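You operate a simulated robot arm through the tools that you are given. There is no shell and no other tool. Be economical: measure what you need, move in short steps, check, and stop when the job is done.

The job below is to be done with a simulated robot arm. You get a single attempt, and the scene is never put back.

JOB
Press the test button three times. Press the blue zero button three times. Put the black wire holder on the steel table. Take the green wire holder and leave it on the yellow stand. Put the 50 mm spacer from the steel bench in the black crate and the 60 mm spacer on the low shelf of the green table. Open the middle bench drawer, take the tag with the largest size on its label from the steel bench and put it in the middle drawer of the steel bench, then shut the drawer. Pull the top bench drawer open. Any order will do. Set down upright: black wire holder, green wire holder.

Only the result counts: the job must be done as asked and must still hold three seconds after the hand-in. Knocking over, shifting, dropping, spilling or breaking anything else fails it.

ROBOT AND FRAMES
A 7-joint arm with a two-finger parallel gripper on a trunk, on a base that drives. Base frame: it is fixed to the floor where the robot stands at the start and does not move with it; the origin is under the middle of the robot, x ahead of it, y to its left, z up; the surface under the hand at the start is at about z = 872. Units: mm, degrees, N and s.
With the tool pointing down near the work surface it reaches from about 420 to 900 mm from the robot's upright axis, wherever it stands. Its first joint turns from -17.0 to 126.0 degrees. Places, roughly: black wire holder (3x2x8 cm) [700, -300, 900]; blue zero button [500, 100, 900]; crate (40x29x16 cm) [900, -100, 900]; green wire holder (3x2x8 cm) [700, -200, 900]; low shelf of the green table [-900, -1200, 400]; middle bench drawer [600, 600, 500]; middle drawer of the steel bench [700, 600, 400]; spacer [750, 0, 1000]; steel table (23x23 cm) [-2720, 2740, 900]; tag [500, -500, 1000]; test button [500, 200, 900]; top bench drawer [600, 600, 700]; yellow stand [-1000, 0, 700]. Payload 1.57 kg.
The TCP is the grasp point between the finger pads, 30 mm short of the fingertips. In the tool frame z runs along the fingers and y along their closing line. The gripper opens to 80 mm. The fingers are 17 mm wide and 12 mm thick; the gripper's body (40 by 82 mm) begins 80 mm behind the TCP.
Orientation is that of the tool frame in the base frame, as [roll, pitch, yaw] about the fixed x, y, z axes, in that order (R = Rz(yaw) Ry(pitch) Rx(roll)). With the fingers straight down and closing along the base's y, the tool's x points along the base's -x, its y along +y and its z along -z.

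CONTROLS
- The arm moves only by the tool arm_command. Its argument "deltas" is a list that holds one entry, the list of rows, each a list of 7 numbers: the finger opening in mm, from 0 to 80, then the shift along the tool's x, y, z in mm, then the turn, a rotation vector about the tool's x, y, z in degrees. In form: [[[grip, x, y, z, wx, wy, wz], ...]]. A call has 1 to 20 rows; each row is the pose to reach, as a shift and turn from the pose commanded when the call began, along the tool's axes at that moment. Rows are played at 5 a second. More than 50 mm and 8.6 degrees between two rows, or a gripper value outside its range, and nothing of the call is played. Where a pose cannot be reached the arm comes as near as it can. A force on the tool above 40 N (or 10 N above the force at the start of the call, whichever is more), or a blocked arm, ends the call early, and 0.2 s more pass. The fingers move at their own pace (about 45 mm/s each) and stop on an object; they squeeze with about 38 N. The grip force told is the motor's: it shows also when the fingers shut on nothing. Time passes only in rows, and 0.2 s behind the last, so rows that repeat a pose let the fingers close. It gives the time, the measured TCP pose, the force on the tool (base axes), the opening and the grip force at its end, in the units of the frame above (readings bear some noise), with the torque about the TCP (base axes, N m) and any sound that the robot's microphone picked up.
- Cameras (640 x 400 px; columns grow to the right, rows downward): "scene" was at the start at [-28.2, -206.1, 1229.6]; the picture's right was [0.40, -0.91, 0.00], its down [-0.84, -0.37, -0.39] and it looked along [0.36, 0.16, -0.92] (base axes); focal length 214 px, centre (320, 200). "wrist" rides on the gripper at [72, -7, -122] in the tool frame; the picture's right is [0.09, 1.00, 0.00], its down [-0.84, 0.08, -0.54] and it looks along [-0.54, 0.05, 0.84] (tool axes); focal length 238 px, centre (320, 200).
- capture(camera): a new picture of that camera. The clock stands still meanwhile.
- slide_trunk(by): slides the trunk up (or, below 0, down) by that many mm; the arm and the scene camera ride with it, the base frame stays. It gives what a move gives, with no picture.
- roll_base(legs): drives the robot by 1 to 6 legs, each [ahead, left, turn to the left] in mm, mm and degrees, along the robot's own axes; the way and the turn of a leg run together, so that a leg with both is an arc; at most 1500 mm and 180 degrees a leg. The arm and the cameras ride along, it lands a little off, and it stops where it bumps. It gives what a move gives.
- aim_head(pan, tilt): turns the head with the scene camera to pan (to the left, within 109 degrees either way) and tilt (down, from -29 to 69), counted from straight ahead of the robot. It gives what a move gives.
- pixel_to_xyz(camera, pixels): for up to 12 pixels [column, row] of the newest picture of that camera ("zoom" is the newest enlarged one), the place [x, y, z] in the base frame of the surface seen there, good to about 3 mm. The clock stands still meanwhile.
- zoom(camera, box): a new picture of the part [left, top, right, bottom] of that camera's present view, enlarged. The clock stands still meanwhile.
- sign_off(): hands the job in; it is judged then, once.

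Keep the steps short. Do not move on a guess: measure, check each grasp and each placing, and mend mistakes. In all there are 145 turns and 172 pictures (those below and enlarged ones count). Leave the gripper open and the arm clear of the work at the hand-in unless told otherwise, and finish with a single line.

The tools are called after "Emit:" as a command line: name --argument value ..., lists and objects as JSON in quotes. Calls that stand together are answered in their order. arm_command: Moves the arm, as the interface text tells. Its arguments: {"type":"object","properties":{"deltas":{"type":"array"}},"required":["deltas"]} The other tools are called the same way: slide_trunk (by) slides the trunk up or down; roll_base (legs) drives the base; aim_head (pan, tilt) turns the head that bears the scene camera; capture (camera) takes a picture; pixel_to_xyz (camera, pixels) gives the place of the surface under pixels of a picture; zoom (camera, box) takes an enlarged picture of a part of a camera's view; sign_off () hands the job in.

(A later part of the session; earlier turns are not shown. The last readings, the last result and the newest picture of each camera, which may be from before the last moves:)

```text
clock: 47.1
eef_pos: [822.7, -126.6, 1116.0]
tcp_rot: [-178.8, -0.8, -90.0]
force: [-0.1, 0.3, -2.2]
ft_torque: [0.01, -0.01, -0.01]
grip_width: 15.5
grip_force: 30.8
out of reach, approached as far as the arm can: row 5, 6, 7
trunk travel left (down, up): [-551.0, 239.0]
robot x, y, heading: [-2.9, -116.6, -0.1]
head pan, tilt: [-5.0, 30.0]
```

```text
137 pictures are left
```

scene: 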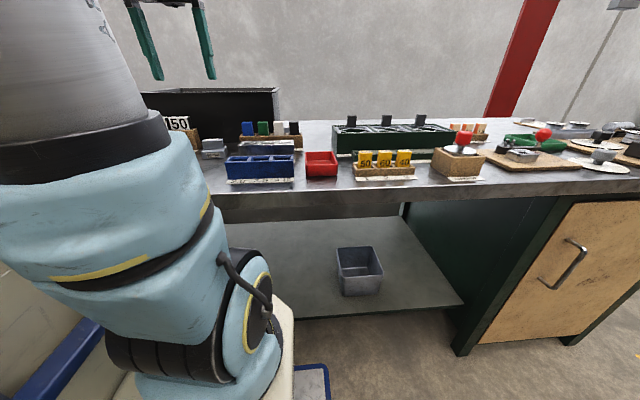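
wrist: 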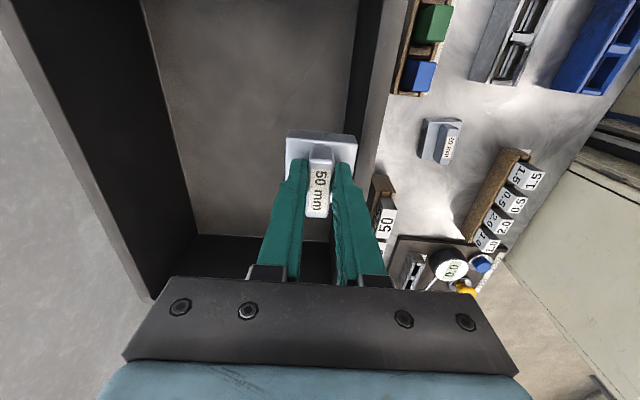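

Reach stops at x 823. I measure the crate's inner front wall and floor before going down.

Emit:
pixel_to_xyz --camera "wrist" --pixels '[[250, 60], [250, 150], [200, 200], [340, 80], [353, 80], [372, 80], [365, 130], [390, 60], [190, 120], [220, 235]]'

```text
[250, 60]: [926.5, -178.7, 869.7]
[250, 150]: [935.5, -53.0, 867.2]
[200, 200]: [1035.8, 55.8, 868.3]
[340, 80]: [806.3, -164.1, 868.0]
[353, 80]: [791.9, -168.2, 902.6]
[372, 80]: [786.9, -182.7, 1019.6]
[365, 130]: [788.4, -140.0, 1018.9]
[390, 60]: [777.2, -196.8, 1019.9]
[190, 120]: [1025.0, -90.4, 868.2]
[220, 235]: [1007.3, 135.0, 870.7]
```

Floor 869, inner front wall about x 795. I go down 30 (bottom still over the rim) while pushing out.

Emit:
arm_command --deltas '[[[0, 0, 0, 15, 0, 0, 0], [0, 0, -15, 28, 0, 0, 0], [0, 0, -32, 30, 0, 0, 0], [0, 0, -32, 30, 0, 0, 0]]]'

```text
clock: 48.1
eef_pos: [844.0, -127.2, 1081.6]
tcp_rot: [-178.8, -0.8, -89.9]
force: [0.2, 0.7, -2.2]
ft_torque: [-0.02, 0.03, 0.02]
grip_width: 15.8
grip_force: 31.2
out of reach, approached as far as the arm can: row 3, 4
trunk travel left (down, up): [-551.0, 239.0]
robot x, y, heading: [-0.8, -113.7, 0.2]
head pan, tilt: [-5.0, 30.0]
```

Emit:
arm_command --deltas '[[[0, 0, 0, 40, 0, 0, 0], [0, 0, -10, 75, 0, 0, 0], [0, 0, -20, 110, 0, 0, 0], [0, 0, -20, 135, 0, 0, 0], [0, 0, -20, 135, 0, 0, 0]]]'

Emit:
capture --camera "wrist"

```text
clock: 49.4
eef_pos: [886.7, -127.8, 962.5]
tcp_rot: [-178.9, -0.8, -90.0]
force: [1.1, -0.9, -2.0]
ft_torque: [-0.03, 0.02, -0.03]
grip_width: 15.0
grip_force: 31.2
out of reach, approached as far as the arm can: row 1, 2, 3, 4, 5
trunk travel left (down, up): [-551.0, 239.0]
robot x, y, heading: [0.1, -112.4, -0.1]
head pan, tilt: [-5.0, 30.0]
```

```text
136 pictures are left
```

wrist: 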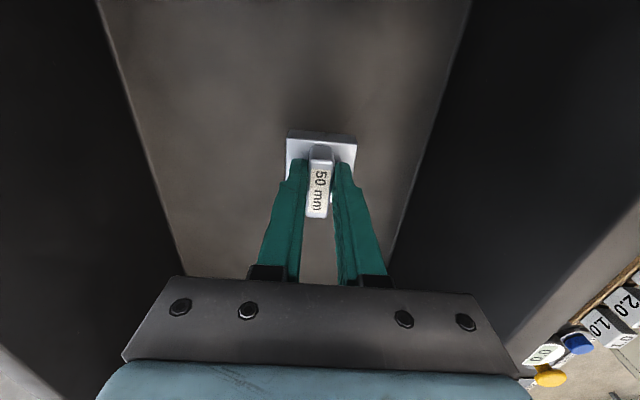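

Commanded pose runs ahead of the measured one. I pull back x to about 880 and lower to about z 931.

Emit:
arm_command --deltas '[[[0, 0, 29, 0, 0, 0, 0], [0, 0, 29, 12, 0, 0, 0], [0, 0, 29, 20, 0, 0, 0], [0, 0, 29, 20, 0, 0, 0]]]'

```text
clock: 50.4
eef_pos: [887.9, -119.4, 952.9]
tcp_rot: [-178.9, -0.8, -90.0]
force: [0.5, 0.9, -1.5]
ft_torque: [0.04, 0.04, 0.0]
grip_width: 15.6
grip_force: 31.1
out of reach, approached as far as the arm can: row 1, 2, 3, 4
trunk travel left (down, up): [-551.0, 239.0]
robot x, y, heading: [2.6, -110.2, 0.1]
head pan, tilt: [-5.0, 30.0]
```

Emit:
arm_command --deltas '[[[0, 0, 15, 0, 0, 0, 0], [0, 0, 30, 0, 0, 0, 0], [0, 0, 40, 0, 0, 0, 0], [0, 0, 40, 0, 0, 0, 0]]]'

```text
clock: 51.4
eef_pos: [885.8, -114.0, 959.8]
tcp_rot: [-178.9, -0.7, -90.1]
force: [-0.7, 0.0, -1.4]
ft_torque: [-0.01, 0.0, -0.01]
grip_width: 15.7
grip_force: 30.7
out of reach, approached as far as the arm can: row 1, 2, 3, 4
trunk travel left (down, up): [-551.0, 239.0]
robot x, y, heading: [0.6, -114.2, 0.1]
head pan, tilt: [-5.0, 30.0]
```

I lower with the trunk instead: 28 mm.

Emit:
slide_trunk --by -28

```text
clock: 52.1
eef_pos: [885.8, -114.8, 931.8]
tcp_rot: [-178.9, -0.8, -90.0]
force: [-0.6, -0.4, -1.8]
ft_torque: [-0.02, 0.0, -0.02]
grip_width: 15.6
grip_force: 31.1
trunk travel left (down, up): [-523.0, 267.0]
robot x, y, heading: [1.7, -112.2, 0.2]
head pan, tilt: [-5.0, 30.0]
```

Emit:
slide_trunk --by -6

Emit:
capture --camera "wrist"

```text
clock: 52.6
eef_pos: [885.0, -114.1, 925.3]
tcp_rot: [-178.9, -0.9, -90.0]
force: [1.1, -0.4, -2.5]
ft_torque: [0.01, -0.03, 0.03]
grip_width: 15.5
grip_force: 31.4
trunk travel left (down, up): [-517.0, 273.0]
robot x, y, heading: [-2.6, -111.1, -0.1]
head pan, tilt: [-5.0, 30.0]
```

```text
135 pictures are left
```

wrist: 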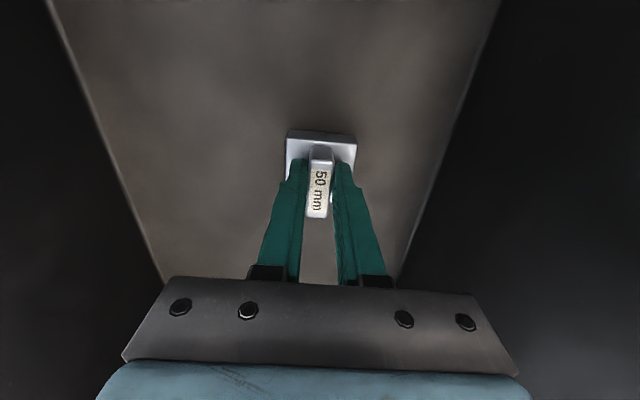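

No contact yet; small trunk steps.

Emit:
slide_trunk --by -3

Emit:
slide_trunk --by -3

```text
clock: 53.1
eef_pos: [884.5, -115.6, 926.1]
tcp_rot: [-178.6, -0.8, -90.0]
force: [3.7, -0.1, 15.8]
ft_torque: [0.09, 0.16, -0.05]
grip_width: 15.2
grip_force: 30.9
trunk travel left (down, up): [-514.0, 276.0]
robot x, y, heading: [0.0, -114.9, 0.0]
head pan, tilt: [-5.0, 30.0]
```

```text
clock: 53.7
eef_pos: [886.0, -114.5, 921.4]
tcp_rot: [-178.7, -0.9, -90.0]
force: [6.5, 0.3, 20.4]
ft_torque: [0.03, 0.17, -0.04]
grip_width: 15.6
grip_force: 31.3
trunk travel left (down, up): [-511.0, 279.0]
robot x, y, heading: [-0.9, -113.8, -0.0]
head pan, tilt: [-5.0, 30.0]
```

On the floor. Open and raise by trunk.

Emit:
arm_command --deltas '[[[50, 0, 0, 0, 0, 0, 0], [50, 0, 0, 0, 0, 0, 0], [50, 0, 0, 0, 0, 0, 0]]]'

Emit:
slide_trunk --by 220

Emit:
capture --camera "wrist"

```text
clock: 54.5
eef_pos: [885.6, -114.7, 919.6]
tcp_rot: [-178.8, -0.7, -90.0]
force: [4.9, -0.4, 17.1]
ft_torque: [0.14, 0.36, 0.0]
grip_width: 44.8
grip_force: 0.0
trunk travel left (down, up): [-511.0, 279.0]
robot x, y, heading: [0.9, -112.4, 0.0]
head pan, tilt: [-5.0, 30.0]
```

```text
clock: 56.8
eef_pos: [885.1, -115.0, 1139.4]
tcp_rot: [-178.8, -1.0, -90.0]
force: [-0.3, 0.2, 0.5]
ft_torque: [0.01, 0.02, -0.01]
grip_width: 49.8
grip_force: 0.0
trunk travel left (down, up): [-731.0, 59.0]
robot x, y, heading: [-0.4, -109.6, 0.0]
head pan, tilt: [-5.0, 30.0]
```

```text
134 pictures are left
```

wrist: 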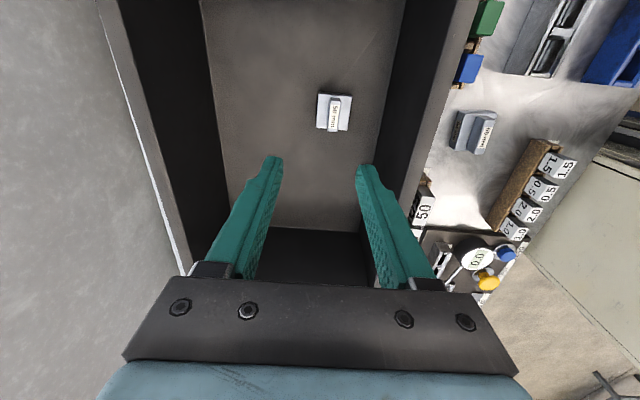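

Spacer 50 lies in the crate. Next the tag. I retract to x about 570 and turn back to yaw 180.

Emit:
arm_command --deltas '[[[60, 0, 40, 0, 0, 0, 0], [60, 0, 80, 0, 0, 0, 8], [60, 0, 120, 0, 0, 0, 16], [60, 0, 160, 0, 0, 0, 24], [60, 0, 200, 0, 0, 0, 32], [60, 0, 240, 0, 0, 0, 40], [60, 0, 280, 0, 0, 0, 48], [60, 0, 310, 0, 0, 0, 56], [60, 0, 330, 0, 0, 0, 64], [60, 0, 330, 0, 0, 0, 72], [60, 0, 330, 0, 0, 0, 80], [60, 0, 330, 0, 0, 0, 88], [60, 0, 330, 0, 0, 0, 90], [60, 0, 330, 0, 0, 0, 90]]]'

Emit:
roll_base --legs '[[0, -400, 0]]'

Emit:
capture --camera "wrist"

```text
clock: 59.8
eef_pos: [853.9, -46.4, 1182.9]
tcp_rot: [-179.1, 0.9, -180.0]
force: [0.9, -1.6, 0.1]
ft_torque: [0.0, -0.01, -0.04]
grip_width: 59.9
grip_force: 0.0
out of reach, approached as far as the arm can: row 1, 2, 3, 4, 5, 6, 7, 8, 9, 10, 11, 12, 13, 14
trunk travel left (down, up): [-731.0, 59.0]
robot x, y, heading: [0.3, -111.7, 0.2]
head pan, tilt: [-5.0, 30.0]
```

```text
clock: 62.3
eef_pos: [855.7, -442.3, 1183.0]
tcp_rot: [-179.1, 1.0, -179.7]
force: [-0.6, 0.0, 0.4]
ft_torque: [0.0, 0.01, -0.06]
grip_width: 60.1
grip_force: 0.0
trunk travel left (down, up): [-731.0, 59.0]
robot x, y, heading: [-2.0, -509.7, 0.3]
head pan, tilt: [-5.0, 30.0]
```

```text
133 pictures are left
```

wrist: 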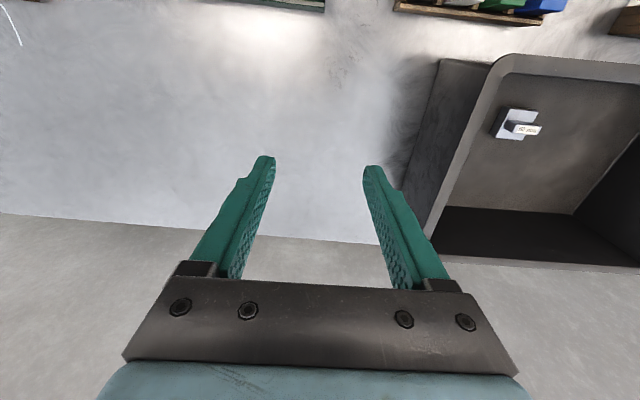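

The hand did not come in as commanded. I look at the arm's shape.

Emit:
aim_head --pan 15 --tilt 10

Emit:
capture --camera "scene"

Emit:
arm_command --deltas '[[[60, 0, 0, 0, 0, 0, 0], [60, 0, 0, 0, 0, 0, 0], [60, 0, 0, 0, 0, 0, 0], [60, 0, 0, 0, 0, 0, 0]]]'

```text
clock: 63.1
eef_pos: [856.4, -442.6, 1184.4]
tcp_rot: [-179.1, 1.0, -179.8]
force: [0.1, -0.5, -0.9]
ft_torque: [0.0, 0.01, 0.0]
grip_width: 59.9
grip_force: 0.1
trunk travel left (down, up): [-731.0, 59.0]
robot x, y, heading: [3.1, -506.8, 0.2]
head pan, tilt: [15.0, 10.0]
```

```text
132 pictures are left
```

scene: 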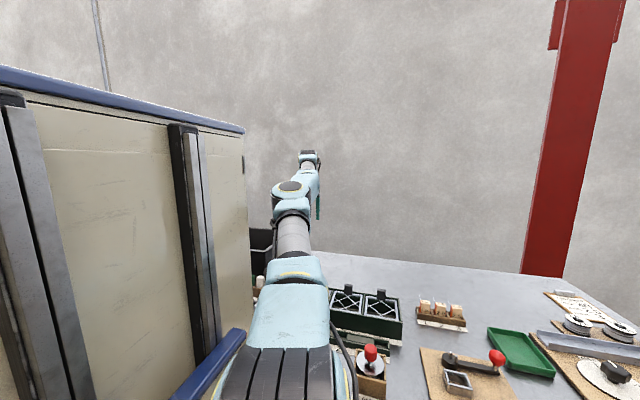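

```text
clock: 64.1
eef_pos: [855.7, -443.0, 1183.5]
tcp_rot: [-179.1, 1.0, -179.8]
force: [-0.5, 0.1, 0.6]
ft_torque: [0.03, 0.0, -0.01]
grip_width: 59.9
grip_force: 0.1
trunk travel left (down, up): [-731.0, 59.0]
robot x, y, heading: [-1.1, -512.7, 0.4]
head pan, tilt: [15.0, 10.0]
```

The arm is stretched straight. From the now synced pose I try pulling in along tool x in small rows.

Emit:
arm_command --deltas '[[[60, 20, 0, 0, 0, 0, 0], [60, 50, 0, 0, 0, 0, 0], [60, 80, 0, 0, 0, 0, 0], [60, 110, 0, 0, 0, 0, 0], [60, 140, 0, 0, 0, 0, 0], [60, 140, 0, 0, 0, 0, 0]]]'

```text
clock: 65.5
eef_pos: [715.1, -442.6, 1181.6]
tcp_rot: [-179.3, 1.0, -179.9]
force: [-0.4, 0.3, 0.1]
ft_torque: [0.02, 0.0, 0.0]
grip_width: 60.0
grip_force: 0.1
trunk travel left (down, up): [-731.0, 59.0]
robot x, y, heading: [-0.4, -510.1, 0.2]
head pan, tilt: [15.0, 10.0]
```

Works. Now over the tags: (500,-530), z 1150.

Emit:
arm_command --deltas '[[[60, 40, -20, 0, 0, 0, 0], [60, 80, -40, 0, 0, 0, 0], [60, 120, -60, 0, 0, 0, 0], [60, 160, -80, 0, 0, 0, 0], [60, 195, -88, 15, 0, 0, 0], [60, 215, -88, 30, 0, 0, 0], [60, 215, -88, 30, 0, 0, 0]]]'

Emit:
capture --camera "wrist"

```text
clock: 67.1
eef_pos: [499.3, -532.4, 1150.1]
tcp_rot: [-179.1, 1.0, -179.8]
force: [-0.5, 0.0, -0.3]
ft_torque: [-0.05, 0.02, 0.02]
grip_width: 60.4
grip_force: 0.1
trunk travel left (down, up): [-731.0, 59.0]
robot x, y, heading: [0.2, -513.5, 0.6]
head pan, tilt: [15.0, 10.0]
```

```text
131 pictures are left
```

wrist: 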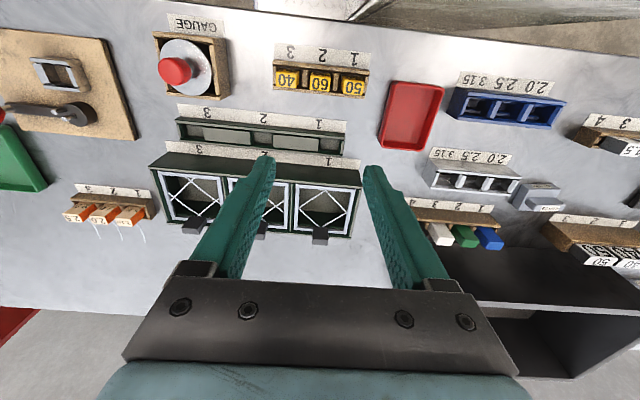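

Tag 60 is at (319,80). Measure it closely.

Emit:
zoom --camera "wrist" --box '[264, 40, 376, 110]'

Emit:
pixel_to_xyz --camera "zoom" --pixels '[[315, 245], [315, 215], [315, 180], [265, 245], [370, 245], [255, 245], [380, 240], [120, 235], [500, 260], [315, 280], [315, 150], [325, 120]]'

```text
5.71 times, centred on (320, 75) of wrist
```

zoom: 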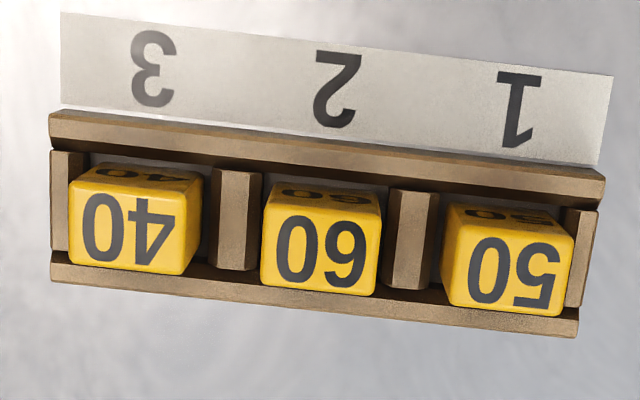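

```text
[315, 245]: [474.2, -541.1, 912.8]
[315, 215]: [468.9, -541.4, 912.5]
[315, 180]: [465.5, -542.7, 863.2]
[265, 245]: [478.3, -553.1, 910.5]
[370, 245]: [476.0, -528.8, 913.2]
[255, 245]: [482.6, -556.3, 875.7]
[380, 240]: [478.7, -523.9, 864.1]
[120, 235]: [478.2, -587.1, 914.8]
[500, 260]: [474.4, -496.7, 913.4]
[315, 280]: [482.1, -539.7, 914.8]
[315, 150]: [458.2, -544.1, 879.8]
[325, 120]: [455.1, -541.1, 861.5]
```

Tag 60: centre (474.5,-541), top 914, x thickness about 17, y width 26, neighbours 17 mm away. I turn to yaw -90 to close along x, and go to z 1000.

Emit:
arm_command --deltas '[[[50, 12, -5, 0, 0, 0, -8], [50, 25, -9, 0, 0, 0, -16], [50, 25, -9, 0, 0, 0, -24], [50, 25, -9, 0, 0, 0, -32], [50, 25, -9, 0, 0, 0, -40], [50, 25, -9, 0, 0, 0, -48], [50, 25, -9, 20, 0, 0, -56], [50, 25, -9, 40, 0, 0, -64], [50, 25, -9, 80, 0, 0, -72], [50, 25, -9, 120, 0, 0, -80], [50, 25, -9, 150, 0, 0, -88], [50, 25, -9, 150, 0, 0, -90], [50, 25, -9, 150, 0, 0, -90]]]'

Emit:
capture --camera "wrist"

```text
clock: 69.9
eef_pos: [480.3, -543.9, 998.1]
tcp_rot: [-178.9, -0.9, -89.7]
force: [-0.2, -0.2, 0.4]
ft_torque: [0.0, -0.03, -0.01]
grip_width: 50.3
grip_force: 0.1
trunk travel left (down, up): [-731.0, 59.0]
robot x, y, heading: [1.1, -512.3, 0.3]
head pan, tilt: [15.0, 10.0]
```

```text
129 pictures are left
```

wrist: 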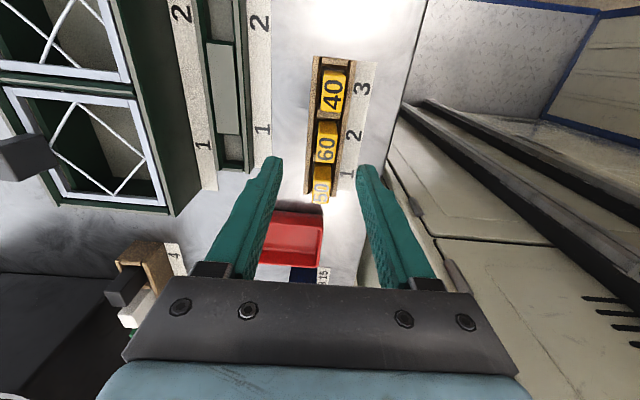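

Shift 5.5 mm and lower to TCP 917, then close.

Emit:
arm_command --deltas '[[[50, -3, 5.5, 20, 0, 0, 0], [50, -3, 5.5, 50, 0, 0, 0], [50, -3, 5, 70, 0, 0, 0], [50, -3, 5, 80, 0, 0, 0], [50, -3, 5, 80, 0, 0, 0]]]'

Emit:
capture --camera "wrist"

```text
clock: 71.1
eef_pos: [474.5, -541.3, 917.8]
tcp_rot: [-179.0, -0.9, -89.9]
force: [-0.5, -0.2, -0.3]
ft_torque: [0.0, -0.01, 0.02]
grip_width: 50.0
grip_force: 0.0
trunk travel left (down, up): [-731.0, 59.0]
robot x, y, heading: [1.6, -516.1, 0.3]
head pan, tilt: [15.0, 10.0]
```

```text
128 pictures are left
```

wrist: 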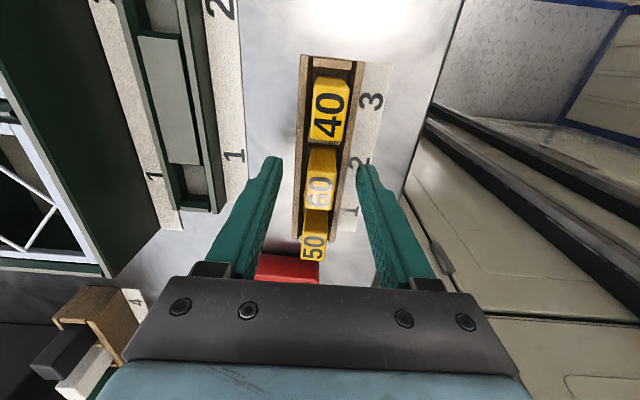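

The tag grasp is well lined up, but the drawer must be opened first with an empty hand. I leave the tag, rise, back off 350 and drive left to look at the drawers.

Emit:
arm_command --deltas '[[[50, 0, 0, -40, 0, 0, 0], [50, 0, 0, -80, 0, 0, 0], [50, 0, 0, -120, 0, 0, 0], [50, 0, 0, -160, 0, 0, 0], [50, 0, 0, -200, 0, 0, 0], [50, 0, 0, -230, 0, 0, 0]]]'

Emit:
roll_base --legs '[[-350, 0, 0], [0, 700, 0]]'

Emit:
aim_head --pan 25 --tilt 25

Emit:
capture --camera "scene"

```text
clock: 72.5
eef_pos: [470.1, -539.7, 1148.8]
tcp_rot: [-178.9, -0.8, -89.7]
force: [0.6, -0.2, -0.4]
ft_torque: [0.02, 0.01, 0.02]
grip_width: 49.8
grip_force: 0.1
trunk travel left (down, up): [-731.0, 59.0]
robot x, y, heading: [-0.1, -511.5, 0.5]
head pan, tilt: [15.0, 10.0]
```

```text
clock: 74.2
eef_pos: [258.2, -547.0, 1149.6]
tcp_rot: [-178.9, -1.0, -90.1]
force: [0.7, 0.5, 0.9]
ft_torque: [0.03, 0.05, 0.0]
grip_width: 49.7
grip_force: 0.1
trunk travel left (down, up): [-731.0, 59.0]
robot x, y, heading: [-208.2, -517.6, -0.3]
head pan, tilt: [15.0, 10.0]
stopped in leg 1: the robot was blocked; the commanded pose is now the measured one
```

```text
clock: 75.0
eef_pos: [257.1, -547.0, 1149.5]
tcp_rot: [-178.9, -1.0, -90.0]
force: [0.0, 0.4, -0.4]
ft_torque: [0.02, 0.03, 0.0]
grip_width: 49.9
grip_force: 0.1
trunk travel left (down, up): [-731.0, 59.0]
robot x, y, heading: [-209.0, -517.8, -0.2]
head pan, tilt: [25.0, 25.0]
```

```text
127 pictures are left
```

scene: 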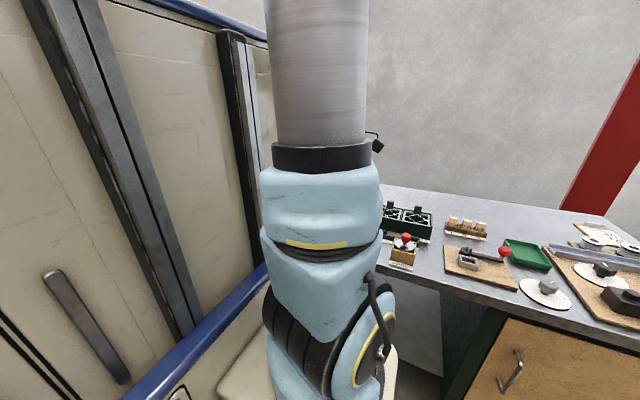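

The base bumped something behind. I look to the right and rear.

Emit:
aim_head --pan -109 --tilt 25

Emit:
capture --camera "scene"

Emit:
aim_head --pan -60 --tilt 25

Emit:
capture --camera "scene"

Emit:
aim_head --pan 109 --tilt 25

Emit:
capture --camera "scene"

```text
clock: 77.2
eef_pos: [257.9, -545.8, 1150.6]
tcp_rot: [-178.9, -1.0, -90.1]
force: [0.5, -0.7, -0.6]
ft_torque: [0.01, 0.0, -0.01]
grip_width: 49.8
grip_force: 0.0
trunk travel left (down, up): [-731.0, 59.0]
robot x, y, heading: [-207.4, -521.0, -0.3]
head pan, tilt: [-108.9, 25.0]
```

```text
126 pictures are left
```

scene: 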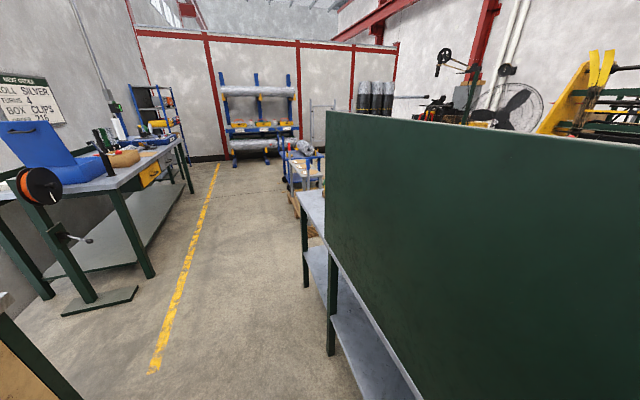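

```text
clock: 78.3
eef_pos: [259.1, -546.1, 1151.1]
tcp_rot: [-178.9, -0.9, -90.0]
force: [-0.2, 0.1, 1.1]
ft_torque: [-0.01, 0.01, -0.01]
grip_width: 49.7
grip_force: 0.0
trunk travel left (down, up): [-731.0, 59.0]
robot x, y, heading: [-205.8, -517.1, -0.1]
head pan, tilt: [-60.0, 25.0]
```

```text
125 pictures are left
```

scene: 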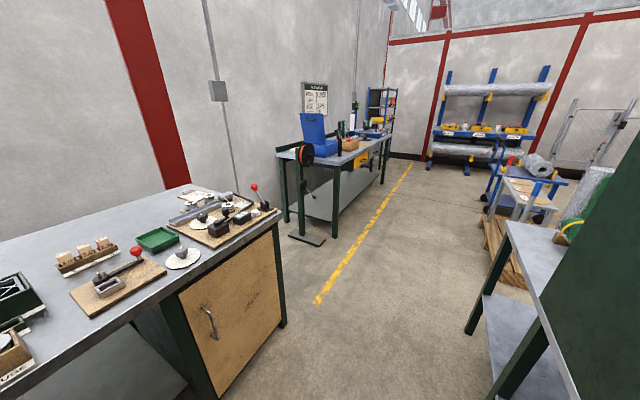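

```text
clock: 80.9
eef_pos: [257.4, -546.5, 1150.0]
tcp_rot: [-178.8, -1.1, -90.1]
force: [-0.8, -0.5, -0.5]
ft_torque: [0.0, -0.03, 0.02]
grip_width: 50.1
grip_force: 0.0
trunk travel left (down, up): [-731.0, 59.0]
robot x, y, heading: [-209.4, -516.3, -0.5]
head pan, tilt: [108.9, 25.0]
```

```text
124 pictures are left
```

scene: 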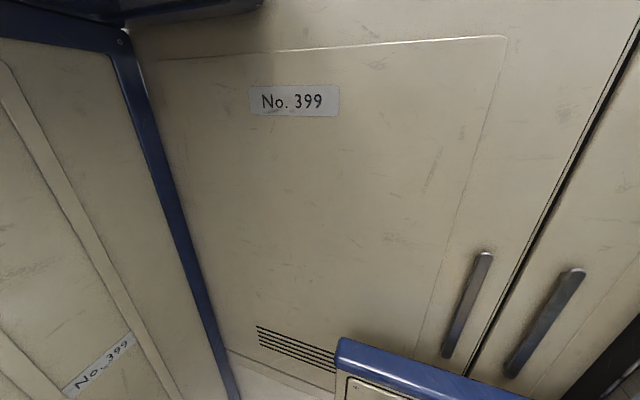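

Behind is the green table with a high panel. I measure its outline.

Emit:
aim_head --pan -85 --tilt 35

Emit:
capture --camera "scene"

```text
clock: 83.8
eef_pos: [257.1, -546.4, 1149.9]
tcp_rot: [-178.9, -1.0, -90.0]
force: [0.1, -0.7, -0.1]
ft_torque: [0.01, -0.03, -0.01]
grip_width: 49.9
grip_force: 0.0
trunk travel left (down, up): [-731.0, 59.0]
robot x, y, heading: [-211.5, -517.4, -0.1]
head pan, tilt: [-85.0, 35.0]
```

```text
123 pictures are left
```

scene: 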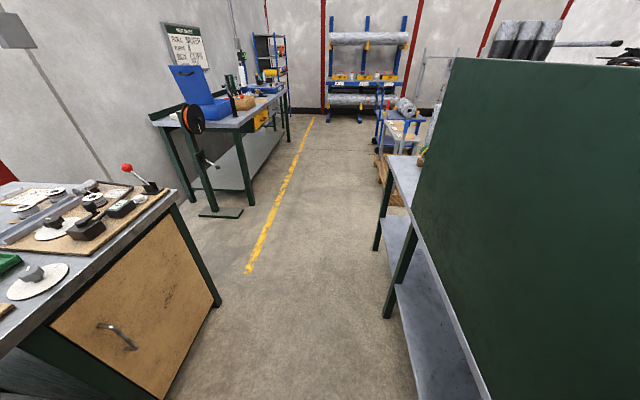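

Emit:
pixel_to_xyz --camera "scene" --pixels '[[452, 62], [420, 180], [388, 160], [376, 248], [386, 315], [440, 345], [400, 240], [480, 300], [620, 100], [405, 195], [385, 180], [218, 300]]'

```text
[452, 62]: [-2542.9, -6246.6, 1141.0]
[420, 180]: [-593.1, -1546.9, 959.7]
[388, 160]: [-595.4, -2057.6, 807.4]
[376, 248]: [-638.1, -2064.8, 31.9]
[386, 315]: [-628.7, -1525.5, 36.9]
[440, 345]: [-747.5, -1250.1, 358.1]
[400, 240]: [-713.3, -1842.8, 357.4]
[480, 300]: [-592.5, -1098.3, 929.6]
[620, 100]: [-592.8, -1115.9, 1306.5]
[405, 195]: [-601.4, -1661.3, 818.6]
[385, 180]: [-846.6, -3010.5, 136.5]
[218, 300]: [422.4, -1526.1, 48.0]
```

The aisle is about 1 m wide, robot nearly fills it. Low shelf is at z 358, edge x about -640. Now I go to the drawers: forward 110 and left 700.

Emit:
roll_base --legs '[[110, 0, 0], [0, 700, 0]]'

Emit:
aim_head --pan -109 --tilt 25

Emit:
capture --camera "scene"

Emit:
aim_head --pan 30 --tilt 45

Emit:
capture --camera "scene"

```text
clock: 88.4
eef_pos: [371.5, 144.5, 1150.7]
tcp_rot: [-178.9, -0.9, -90.4]
force: [0.3, 0.2, 0.3]
ft_torque: [0.04, -0.01, 0.02]
grip_width: 49.9
grip_force: 0.1
trunk travel left (down, up): [-731.0, 59.0]
robot x, y, heading: [-88.0, 180.1, -0.6]
head pan, tilt: [-85.0, 35.0]
```

```text
clock: 89.2
eef_pos: [371.6, 145.4, 1150.5]
tcp_rot: [-178.8, -0.9, -90.6]
force: [0.0, 0.4, 0.3]
ft_torque: [-0.02, 0.02, 0.0]
grip_width: 49.9
grip_force: 0.0
trunk travel left (down, up): [-731.0, 59.0]
robot x, y, heading: [-95.0, 178.6, -0.3]
head pan, tilt: [-108.9, 25.0]
```

```text
122 pictures are left
```

scene: 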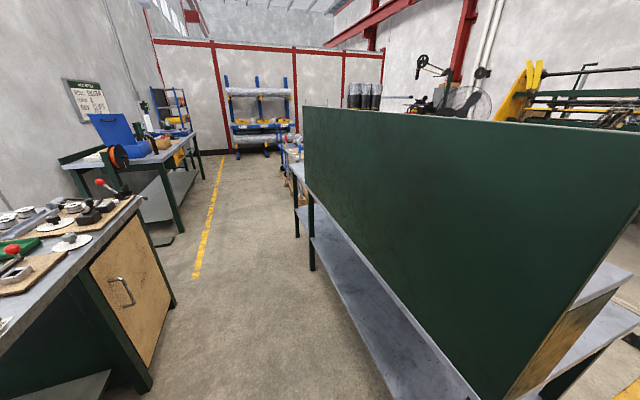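

```text
clock: 91.5
eef_pos: [371.1, 145.0, 1149.5]
tcp_rot: [-178.9, -0.8, -90.5]
force: [-0.1, -0.7, -0.1]
ft_torque: [0.0, 0.0, 0.05]
grip_width: 49.9
grip_force: 0.1
trunk travel left (down, up): [-731.0, 59.0]
robot x, y, heading: [-97.3, 181.3, -0.6]
head pan, tilt: [30.0, 45.0]
```

```text
121 pictures are left
```

scene: 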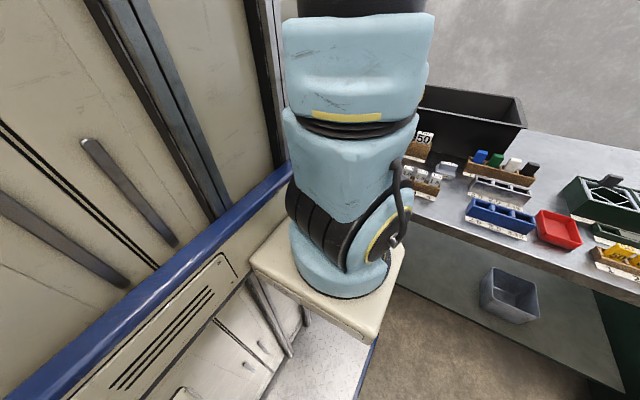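

I check the ground to the left with the wrist camera, which now looks toward +y.

Emit:
capture --camera "wrist"

```text
120 pictures are left
```

wrist: 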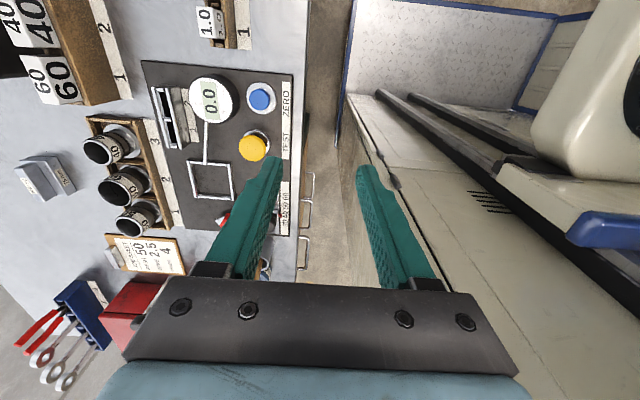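

Handles at (310,195) and (305,252). Measure handles, robot front edge and floor.

Emit:
pixel_to_xyz --camera "wrist" --pixels '[[314, 175], [314, 195], [305, 240], [309, 252], [302, 180], [345, 60], [352, 180], [330, 230], [298, 150], [340, 270], [600, 330]]'

Emit:
zoom --camera "wrist" --box '[270, 140, 370, 280]'

```text
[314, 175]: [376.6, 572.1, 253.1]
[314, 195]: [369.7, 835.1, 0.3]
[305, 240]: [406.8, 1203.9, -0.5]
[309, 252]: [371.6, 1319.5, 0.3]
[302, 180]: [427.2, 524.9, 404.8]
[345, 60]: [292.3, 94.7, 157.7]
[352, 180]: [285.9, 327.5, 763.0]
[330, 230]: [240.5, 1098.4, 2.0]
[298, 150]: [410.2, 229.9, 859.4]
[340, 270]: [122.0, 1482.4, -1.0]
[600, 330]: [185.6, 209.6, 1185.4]
```

```text
2.86 times, centred on (320, 210) of wrist
```

zoom: 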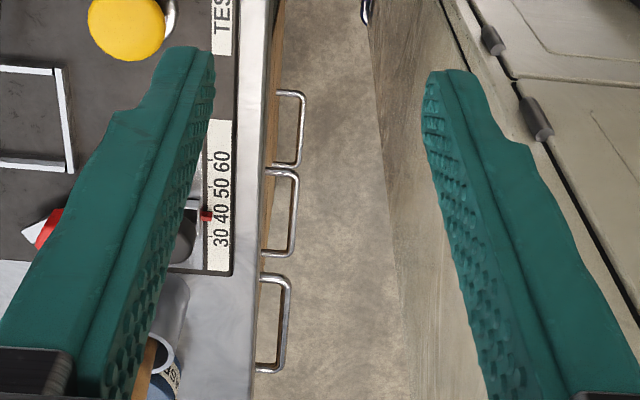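

Three drawers with U handles sticking out to x about 372; floor on the left is clear to y 1480. I drive left 600 and look at drawers and the space behind.

Emit:
roll_base --legs '[[-60, 0, 0], [0, 700, 0]]'

Emit:
aim_head --pan -109 --tilt 30

Emit:
capture --camera "scene"

Emit:
aim_head --pan -20 --tilt 50

Emit:
capture --camera "scene"

```text
clock: 95.9
eef_pos: [316.0, 859.7, 1151.1]
tcp_rot: [-178.8, -0.8, -90.0]
force: [-0.4, 0.3, 0.2]
ft_torque: [-0.02, -0.01, -0.03]
grip_width: 49.9
grip_force: 0.0
trunk travel left (down, up): [-731.0, 59.0]
robot x, y, heading: [-155.4, 890.7, -0.0]
head pan, tilt: [30.0, 45.0]
```

```text
clock: 98.1
eef_pos: [315.5, 860.1, 1150.3]
tcp_rot: [-178.9, -0.8, -90.1]
force: [-0.1, 0.4, 0.3]
ft_torque: [0.0, 0.01, -0.02]
grip_width: 50.2
grip_force: 0.2
trunk travel left (down, up): [-731.0, 59.0]
robot x, y, heading: [-149.8, 890.2, -0.1]
head pan, tilt: [-108.9, 30.0]
```

```text
118 pictures are left
```

scene: 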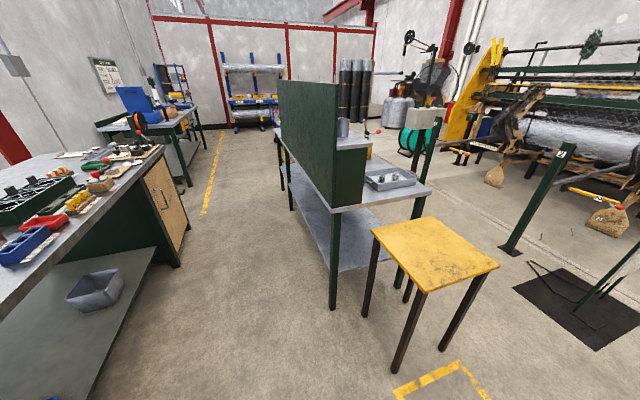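

```text
clock: 99.8
eef_pos: [316.5, 859.9, 1150.1]
tcp_rot: [-178.9, -0.9, -89.9]
force: [0.2, -0.3, 0.1]
ft_torque: [0.02, -0.02, 0.04]
grip_width: 50.4
grip_force: 0.0
trunk travel left (down, up): [-731.0, 59.0]
robot x, y, heading: [-152.9, 888.2, -0.2]
head pan, tilt: [-20.0, 50.0]
```

```text
117 pictures are left
```

scene: 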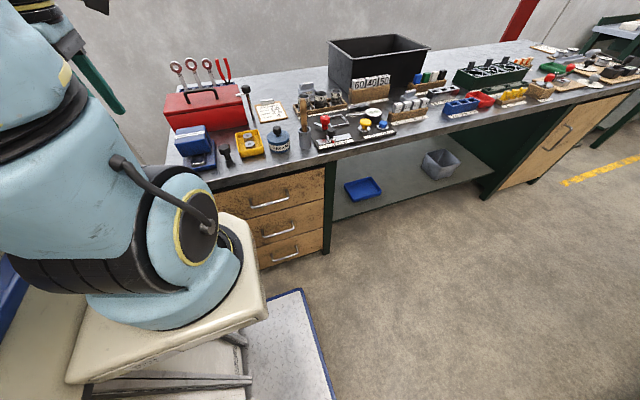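

Clear view of the drawers, the yellow stand, and the shelf. Measure the handles.

Emit:
zoom --camera "scene" --box '[210, 160, 338, 270]'

Emit:
pixel_to_xyz --camera "scene" --pixels '[[268, 205], [278, 232], [284, 256], [250, 200], [300, 190], [320, 180], [250, 207], [286, 201], [263, 236], [293, 229], [300, 195], [300, 240]]'

```text
3.64 times, centred on (274, 215) of scene
```

zoom: 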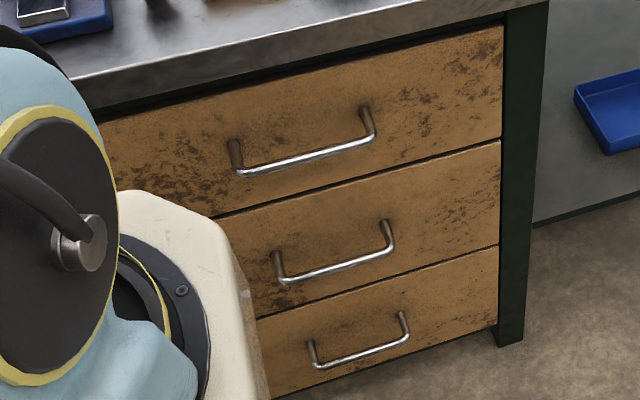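

```text
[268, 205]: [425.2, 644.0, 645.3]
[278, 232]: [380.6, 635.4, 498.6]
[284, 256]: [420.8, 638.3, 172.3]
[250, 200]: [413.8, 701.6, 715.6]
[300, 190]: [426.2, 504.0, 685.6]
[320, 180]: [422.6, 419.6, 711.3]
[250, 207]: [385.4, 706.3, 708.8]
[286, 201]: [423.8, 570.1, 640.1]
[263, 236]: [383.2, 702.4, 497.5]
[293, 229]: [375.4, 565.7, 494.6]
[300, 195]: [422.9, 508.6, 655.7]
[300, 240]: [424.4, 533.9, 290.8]
```

Emit:
pixel_to_xyz --camera "zoom" --pixels '[[305, 159], [250, 174], [365, 142], [335, 269], [285, 281], [388, 252], [235, 150], [365, 115], [502, 80], [360, 355], [502, 140], [502, 245]]'

```text
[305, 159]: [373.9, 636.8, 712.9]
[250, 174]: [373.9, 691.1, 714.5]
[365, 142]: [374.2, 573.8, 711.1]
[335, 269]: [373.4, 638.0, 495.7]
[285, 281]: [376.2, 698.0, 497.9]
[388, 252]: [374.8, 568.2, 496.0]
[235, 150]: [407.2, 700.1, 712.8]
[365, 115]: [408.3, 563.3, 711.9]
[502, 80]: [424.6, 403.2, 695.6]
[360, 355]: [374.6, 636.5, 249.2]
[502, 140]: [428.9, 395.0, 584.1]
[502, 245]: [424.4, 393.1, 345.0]
```

Handle bars: x 374, y 570–700 (centre 635), z 712 (top), 496 (middle), 249. I back off to about (-450,715) and turn the tool to point ahead (+90 about tool x), fingers closing vertically.

Emit:
roll_base --legs '[[-300, 0, 0], [0, -175, 0]]'

Emit:
arm_command --deltas '[[[60, 0, -15, 0, 8, 0, 0], [60, 0, -30, 0, 16, 0, 0], [60, 0, -45, 0, 24, 0, 0], [60, 0, -60, 0, 32, 0, 0], [60, 0, -75, 0, 40, 0, 0], [60, 0, -90, 0, 48, 0, 0], [60, 0, -105, 0, 56, 0, 0], [60, 0, -120, 0, 64, 0, 0], [60, 0, -135, 0, 72, 0, 0], [60, 0, -150, 0, 80, 0, 0], [60, 0, -165, 0, 88, 0, 0], [60, 0, -180, 0, 90, 0, 0], [60, 0, -180, 0, 90, 0, 0]]]'

Emit:
capture --camera "wrist"

```text
clock: 102.9
eef_pos: [10.5, 682.2, 1150.3]
tcp_rot: [-178.9, -1.0, -90.4]
force: [-0.7, -0.5, -0.3]
ft_torque: [-0.03, -0.01, -0.02]
grip_width: 50.0
grip_force: 0.0
trunk travel left (down, up): [-731.0, 59.0]
robot x, y, heading: [-454.4, 713.7, -0.1]
head pan, tilt: [-20.0, 50.0]
```

```text
clock: 105.7
eef_pos: [197.5, 691.4, 1214.7]
tcp_rot: [-88.9, -0.8, -90.4]
force: [0.8, 0.3, 0.9]
ft_torque: [0.03, -0.02, -0.01]
grip_width: 60.0
grip_force: 0.1
out of reach, approached as far as the arm can: row 6, 7, 8, 9, 10, 11, 12, 13
trunk travel left (down, up): [-731.0, 59.0]
robot x, y, heading: [-454.8, 712.6, -0.6]
head pan, tilt: [-20.0, 50.0]
```

```text
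115 pictures are left
```

wrist: 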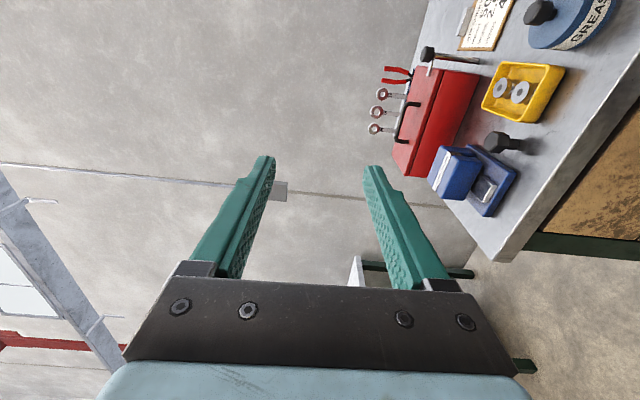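

Tool now points ahead at z 1214. Lower the trunk 715 to the middle handle's height.

Emit:
slide_trunk --by -715

Emit:
capture --camera "wrist"

```text
refused: -715 is not a number from -400 to 400
```

```text
114 pictures are left
```

wrist: 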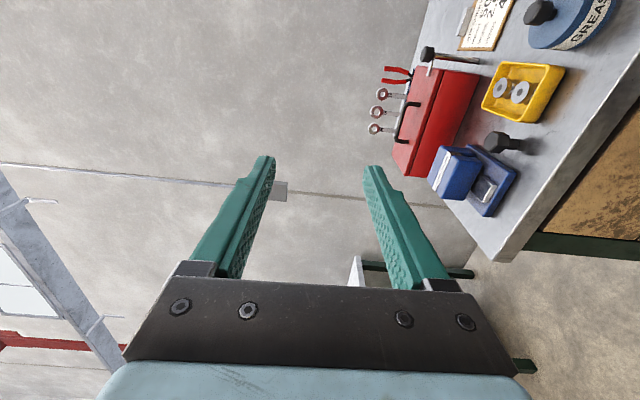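

Emit:
slide_trunk --by -357

Emit:
slide_trunk --by -357

Emit:
capture --camera "wrist"

```text
clock: 109.2
eef_pos: [200.2, 679.2, 863.6]
tcp_rot: [-88.4, 0.8, -90.8]
force: [0.1, 0.4, 0.2]
ft_torque: [-0.01, -0.02, -0.03]
grip_width: 60.0
grip_force: 0.1
trunk travel left (down, up): [-374.0, 416.0]
robot x, y, heading: [-455.9, 713.2, -0.6]
head pan, tilt: [-20.0, 50.0]
```

```text
clock: 112.7
eef_pos: [198.2, 681.6, 515.9]
tcp_rot: [-87.8, 1.7, -91.2]
force: [0.1, -0.2, 0.4]
ft_torque: [-0.02, 0.02, -0.01]
grip_width: 59.9
grip_force: 0.1
trunk travel left (down, up): [-17.0, 773.0]
robot x, y, heading: [-455.9, 713.8, -0.4]
head pan, tilt: [-20.0, 50.0]
```

```text
113 pictures are left
```

wrist: 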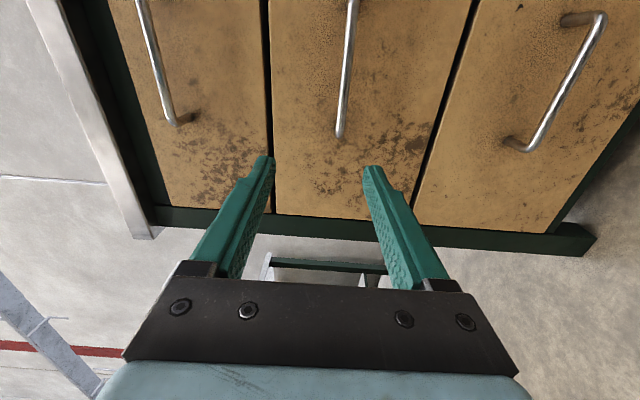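

Middle handle in view. Trunk down 17, hand right 46, then drive ahead 130.

Emit:
slide_trunk --by -16

Emit:
arm_command --deltas '[[[60, 23, 1, 0, 0, 0, 0], [60, 46, 3, 0, 0, 0, 0], [60, 46, 3, 0, 0, 0, 0]]]'

Emit:
roll_base --legs '[[125, 0, 0]]'

Emit:
capture --camera "wrist"

```text
clock: 113.3
eef_pos: [198.1, 683.4, 500.1]
tcp_rot: [-87.8, 1.7, -91.1]
force: [-0.6, -0.3, 0.7]
ft_torque: [-0.01, 0.02, 0.03]
grip_width: 59.9
grip_force: 0.0
trunk travel left (down, up): [-1.0, 789.0]
robot x, y, heading: [-453.0, 715.4, -0.5]
head pan, tilt: [-20.0, 50.0]
```

```text
clock: 114.1
eef_pos: [206.7, 647.4, 506.2]
tcp_rot: [-87.6, 1.6, -90.2]
force: [0.3, -1.0, 0.5]
ft_torque: [-0.01, -0.04, -0.01]
grip_width: 60.1
grip_force: 0.2
out of reach, approached as far as the arm can: row 1, 2, 3
trunk travel left (down, up): [-1.0, 789.0]
robot x, y, heading: [-454.2, 714.5, -0.5]
head pan, tilt: [-20.0, 50.0]
```

```text
clock: 115.4
eef_pos: [333.9, 646.0, 505.4]
tcp_rot: [-87.8, 1.4, -90.6]
force: [-1.2, -0.1, -0.2]
ft_torque: [0.01, -0.02, -0.02]
grip_width: 60.0
grip_force: 0.1
trunk travel left (down, up): [-1.0, 789.0]
robot x, y, heading: [-331.1, 716.0, -0.5]
head pan, tilt: [-20.0, 50.0]
```

```text
112 pictures are left
```

wrist: 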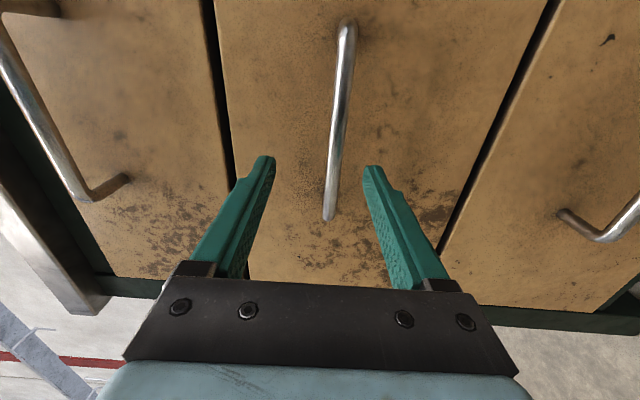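

Bar lies between the fingers. Drive ahead 38, then close.

Emit:
roll_base --legs '[[38, 0, 0]]'

Emit:
capture --camera "wrist"

```text
clock: 116.2
eef_pos: [372.6, 644.0, 506.8]
tcp_rot: [-87.7, 1.6, -90.6]
force: [1.3, 0.0, 0.0]
ft_torque: [-0.03, 0.04, 0.03]
grip_width: 60.0
grip_force: 0.0
trunk travel left (down, up): [-1.0, 789.0]
robot x, y, heading: [-288.7, 713.7, -0.5]
head pan, tilt: [-20.0, 50.0]
```

```text
111 pictures are left
```

wrist: 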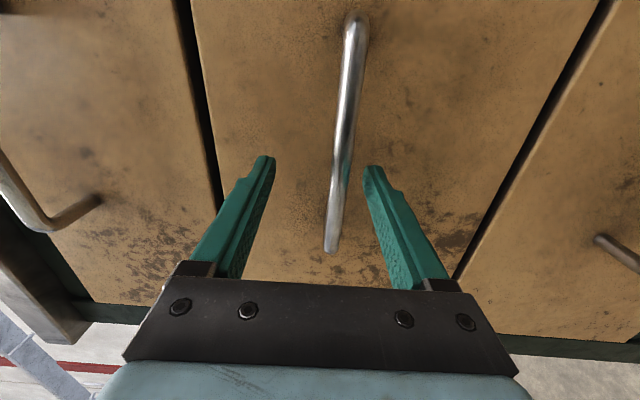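

Bar is about 9 mm lower than the finger centre; I try lowering 9 and then close.

Emit:
arm_command --deltas '[[[60, 0, 5, 0, 0, 0, 0], [60, 0, 9, 0, 0, 0, 0], [60, 0, 9, 0, 0, 0, 0]]]'

```text
clock: 117.0
eef_pos: [372.8, 639.0, 513.5]
tcp_rot: [-86.4, 3.7, -90.6]
force: [0.1, 0.3, 0.1]
ft_torque: [0.04, -0.02, 0.0]
grip_width: 60.3
grip_force: 0.0
trunk travel left (down, up): [-1.0, 789.0]
robot x, y, heading: [-288.0, 712.1, -0.6]
head pan, tilt: [-20.0, 50.0]
```

The horizontal pose limits height. I pitch the tool 15° downward, which lets the arm go lower.

Emit:
arm_command --deltas '[[[60, 0, 0, 0, -7, 0, 0], [60, 0, 4, 0, -14, 0, 0], [60, 0, 9, 0, -18, 0, 0], [60, 0, 16, 0, -18, 0, 0], [60, 0, 16, 0, -18, 0, 0]]]'

Emit:
capture --camera "wrist"

```text
clock: 118.2
eef_pos: [372.0, 643.3, 488.1]
tcp_rot: [-105.3, 2.5, -90.6]
force: [0.2, -0.4, -0.8]
ft_torque: [0.02, 0.04, 0.01]
grip_width: 59.8
grip_force: 0.0
trunk travel left (down, up): [-1.0, 789.0]
robot x, y, heading: [-291.0, 712.8, -0.3]
head pan, tilt: [-20.0, 50.0]
```

```text
110 pictures are left
```

wrist: 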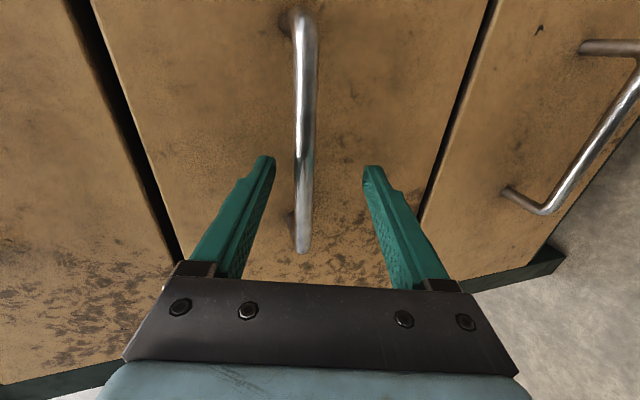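

Now TCP is 8 mm low: trunk up 8, then close on the bar.

Emit:
slide_trunk --by 8

Emit:
arm_command --deltas '[[[30, 0, 0, 0, 0, 0, 0], [0, 0, 0, 0, 0, 0, 0], [0, 0, 0, 0, 0, 0, 0], [0, 0, 0, 0, 0, 0, 0], [0, 0, 0, 0, 0, 0, 0]]]'

```text
clock: 118.8
eef_pos: [372.9, 642.5, 490.8]
tcp_rot: [-105.5, 2.3, -90.8]
force: [-0.5, -0.4, -0.2]
ft_torque: [0.02, 0.0, 0.04]
grip_width: 59.9
grip_force: 0.1
trunk travel left (down, up): [-9.0, 781.0]
robot x, y, heading: [-292.9, 713.4, -0.5]
head pan, tilt: [-20.0, 50.0]
```

```text
clock: 120.0
eef_pos: [375.0, 644.0, 497.3]
tcp_rot: [-104.9, 2.3, -90.8]
force: [1.8, 3.5, -9.0]
ft_torque: [-0.37, 0.07, 0.67]
grip_width: 12.4
grip_force: 29.6
trunk travel left (down, up): [-9.0, 781.0]
robot x, y, heading: [-289.7, 712.5, -0.6]
head pan, tilt: [-20.0, 50.0]
stopped in row 5: the force on the tool passed its limit at 43 N (the readings are from after the stop); the commanded pose is now the measured one
```

Gripped the bar (12.4 mm). Pull: drive back 120 first.

Emit:
roll_base --legs '[[-120, 0, 0]]'

Emit:
capture --camera "wrist"

```text
clock: 121.2
eef_pos: [250.0, 643.0, 497.4]
tcp_rot: [-104.8, 2.5, -90.9]
force: [1.2, -4.9, -19.8]
ft_torque: [-0.54, 0.12, 0.02]
grip_width: 12.4
grip_force: 29.7
trunk travel left (down, up): [-9.0, 781.0]
robot x, y, heading: [-416.0, 714.9, -0.8]
head pan, tilt: [-20.0, 50.0]
```

```text
109 pictures are left
```

wrist: 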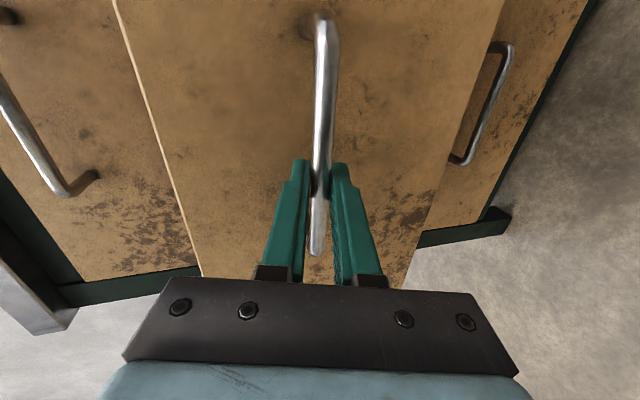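

Opened about 120. Pull another 130.

Emit:
roll_base --legs '[[-130, 0, 0]]'

```text
clock: 122.5
eef_pos: [121.5, 644.1, 496.7]
tcp_rot: [-104.8, 2.6, -91.1]
force: [2.4, -10.6, -4.3]
ft_torque: [-0.52, 0.06, -0.02]
grip_width: 12.2
grip_force: 29.8
trunk travel left (down, up): [-9.0, 781.0]
robot x, y, heading: [-542.4, 713.7, -0.6]
head pan, tilt: [-20.0, 50.0]
```

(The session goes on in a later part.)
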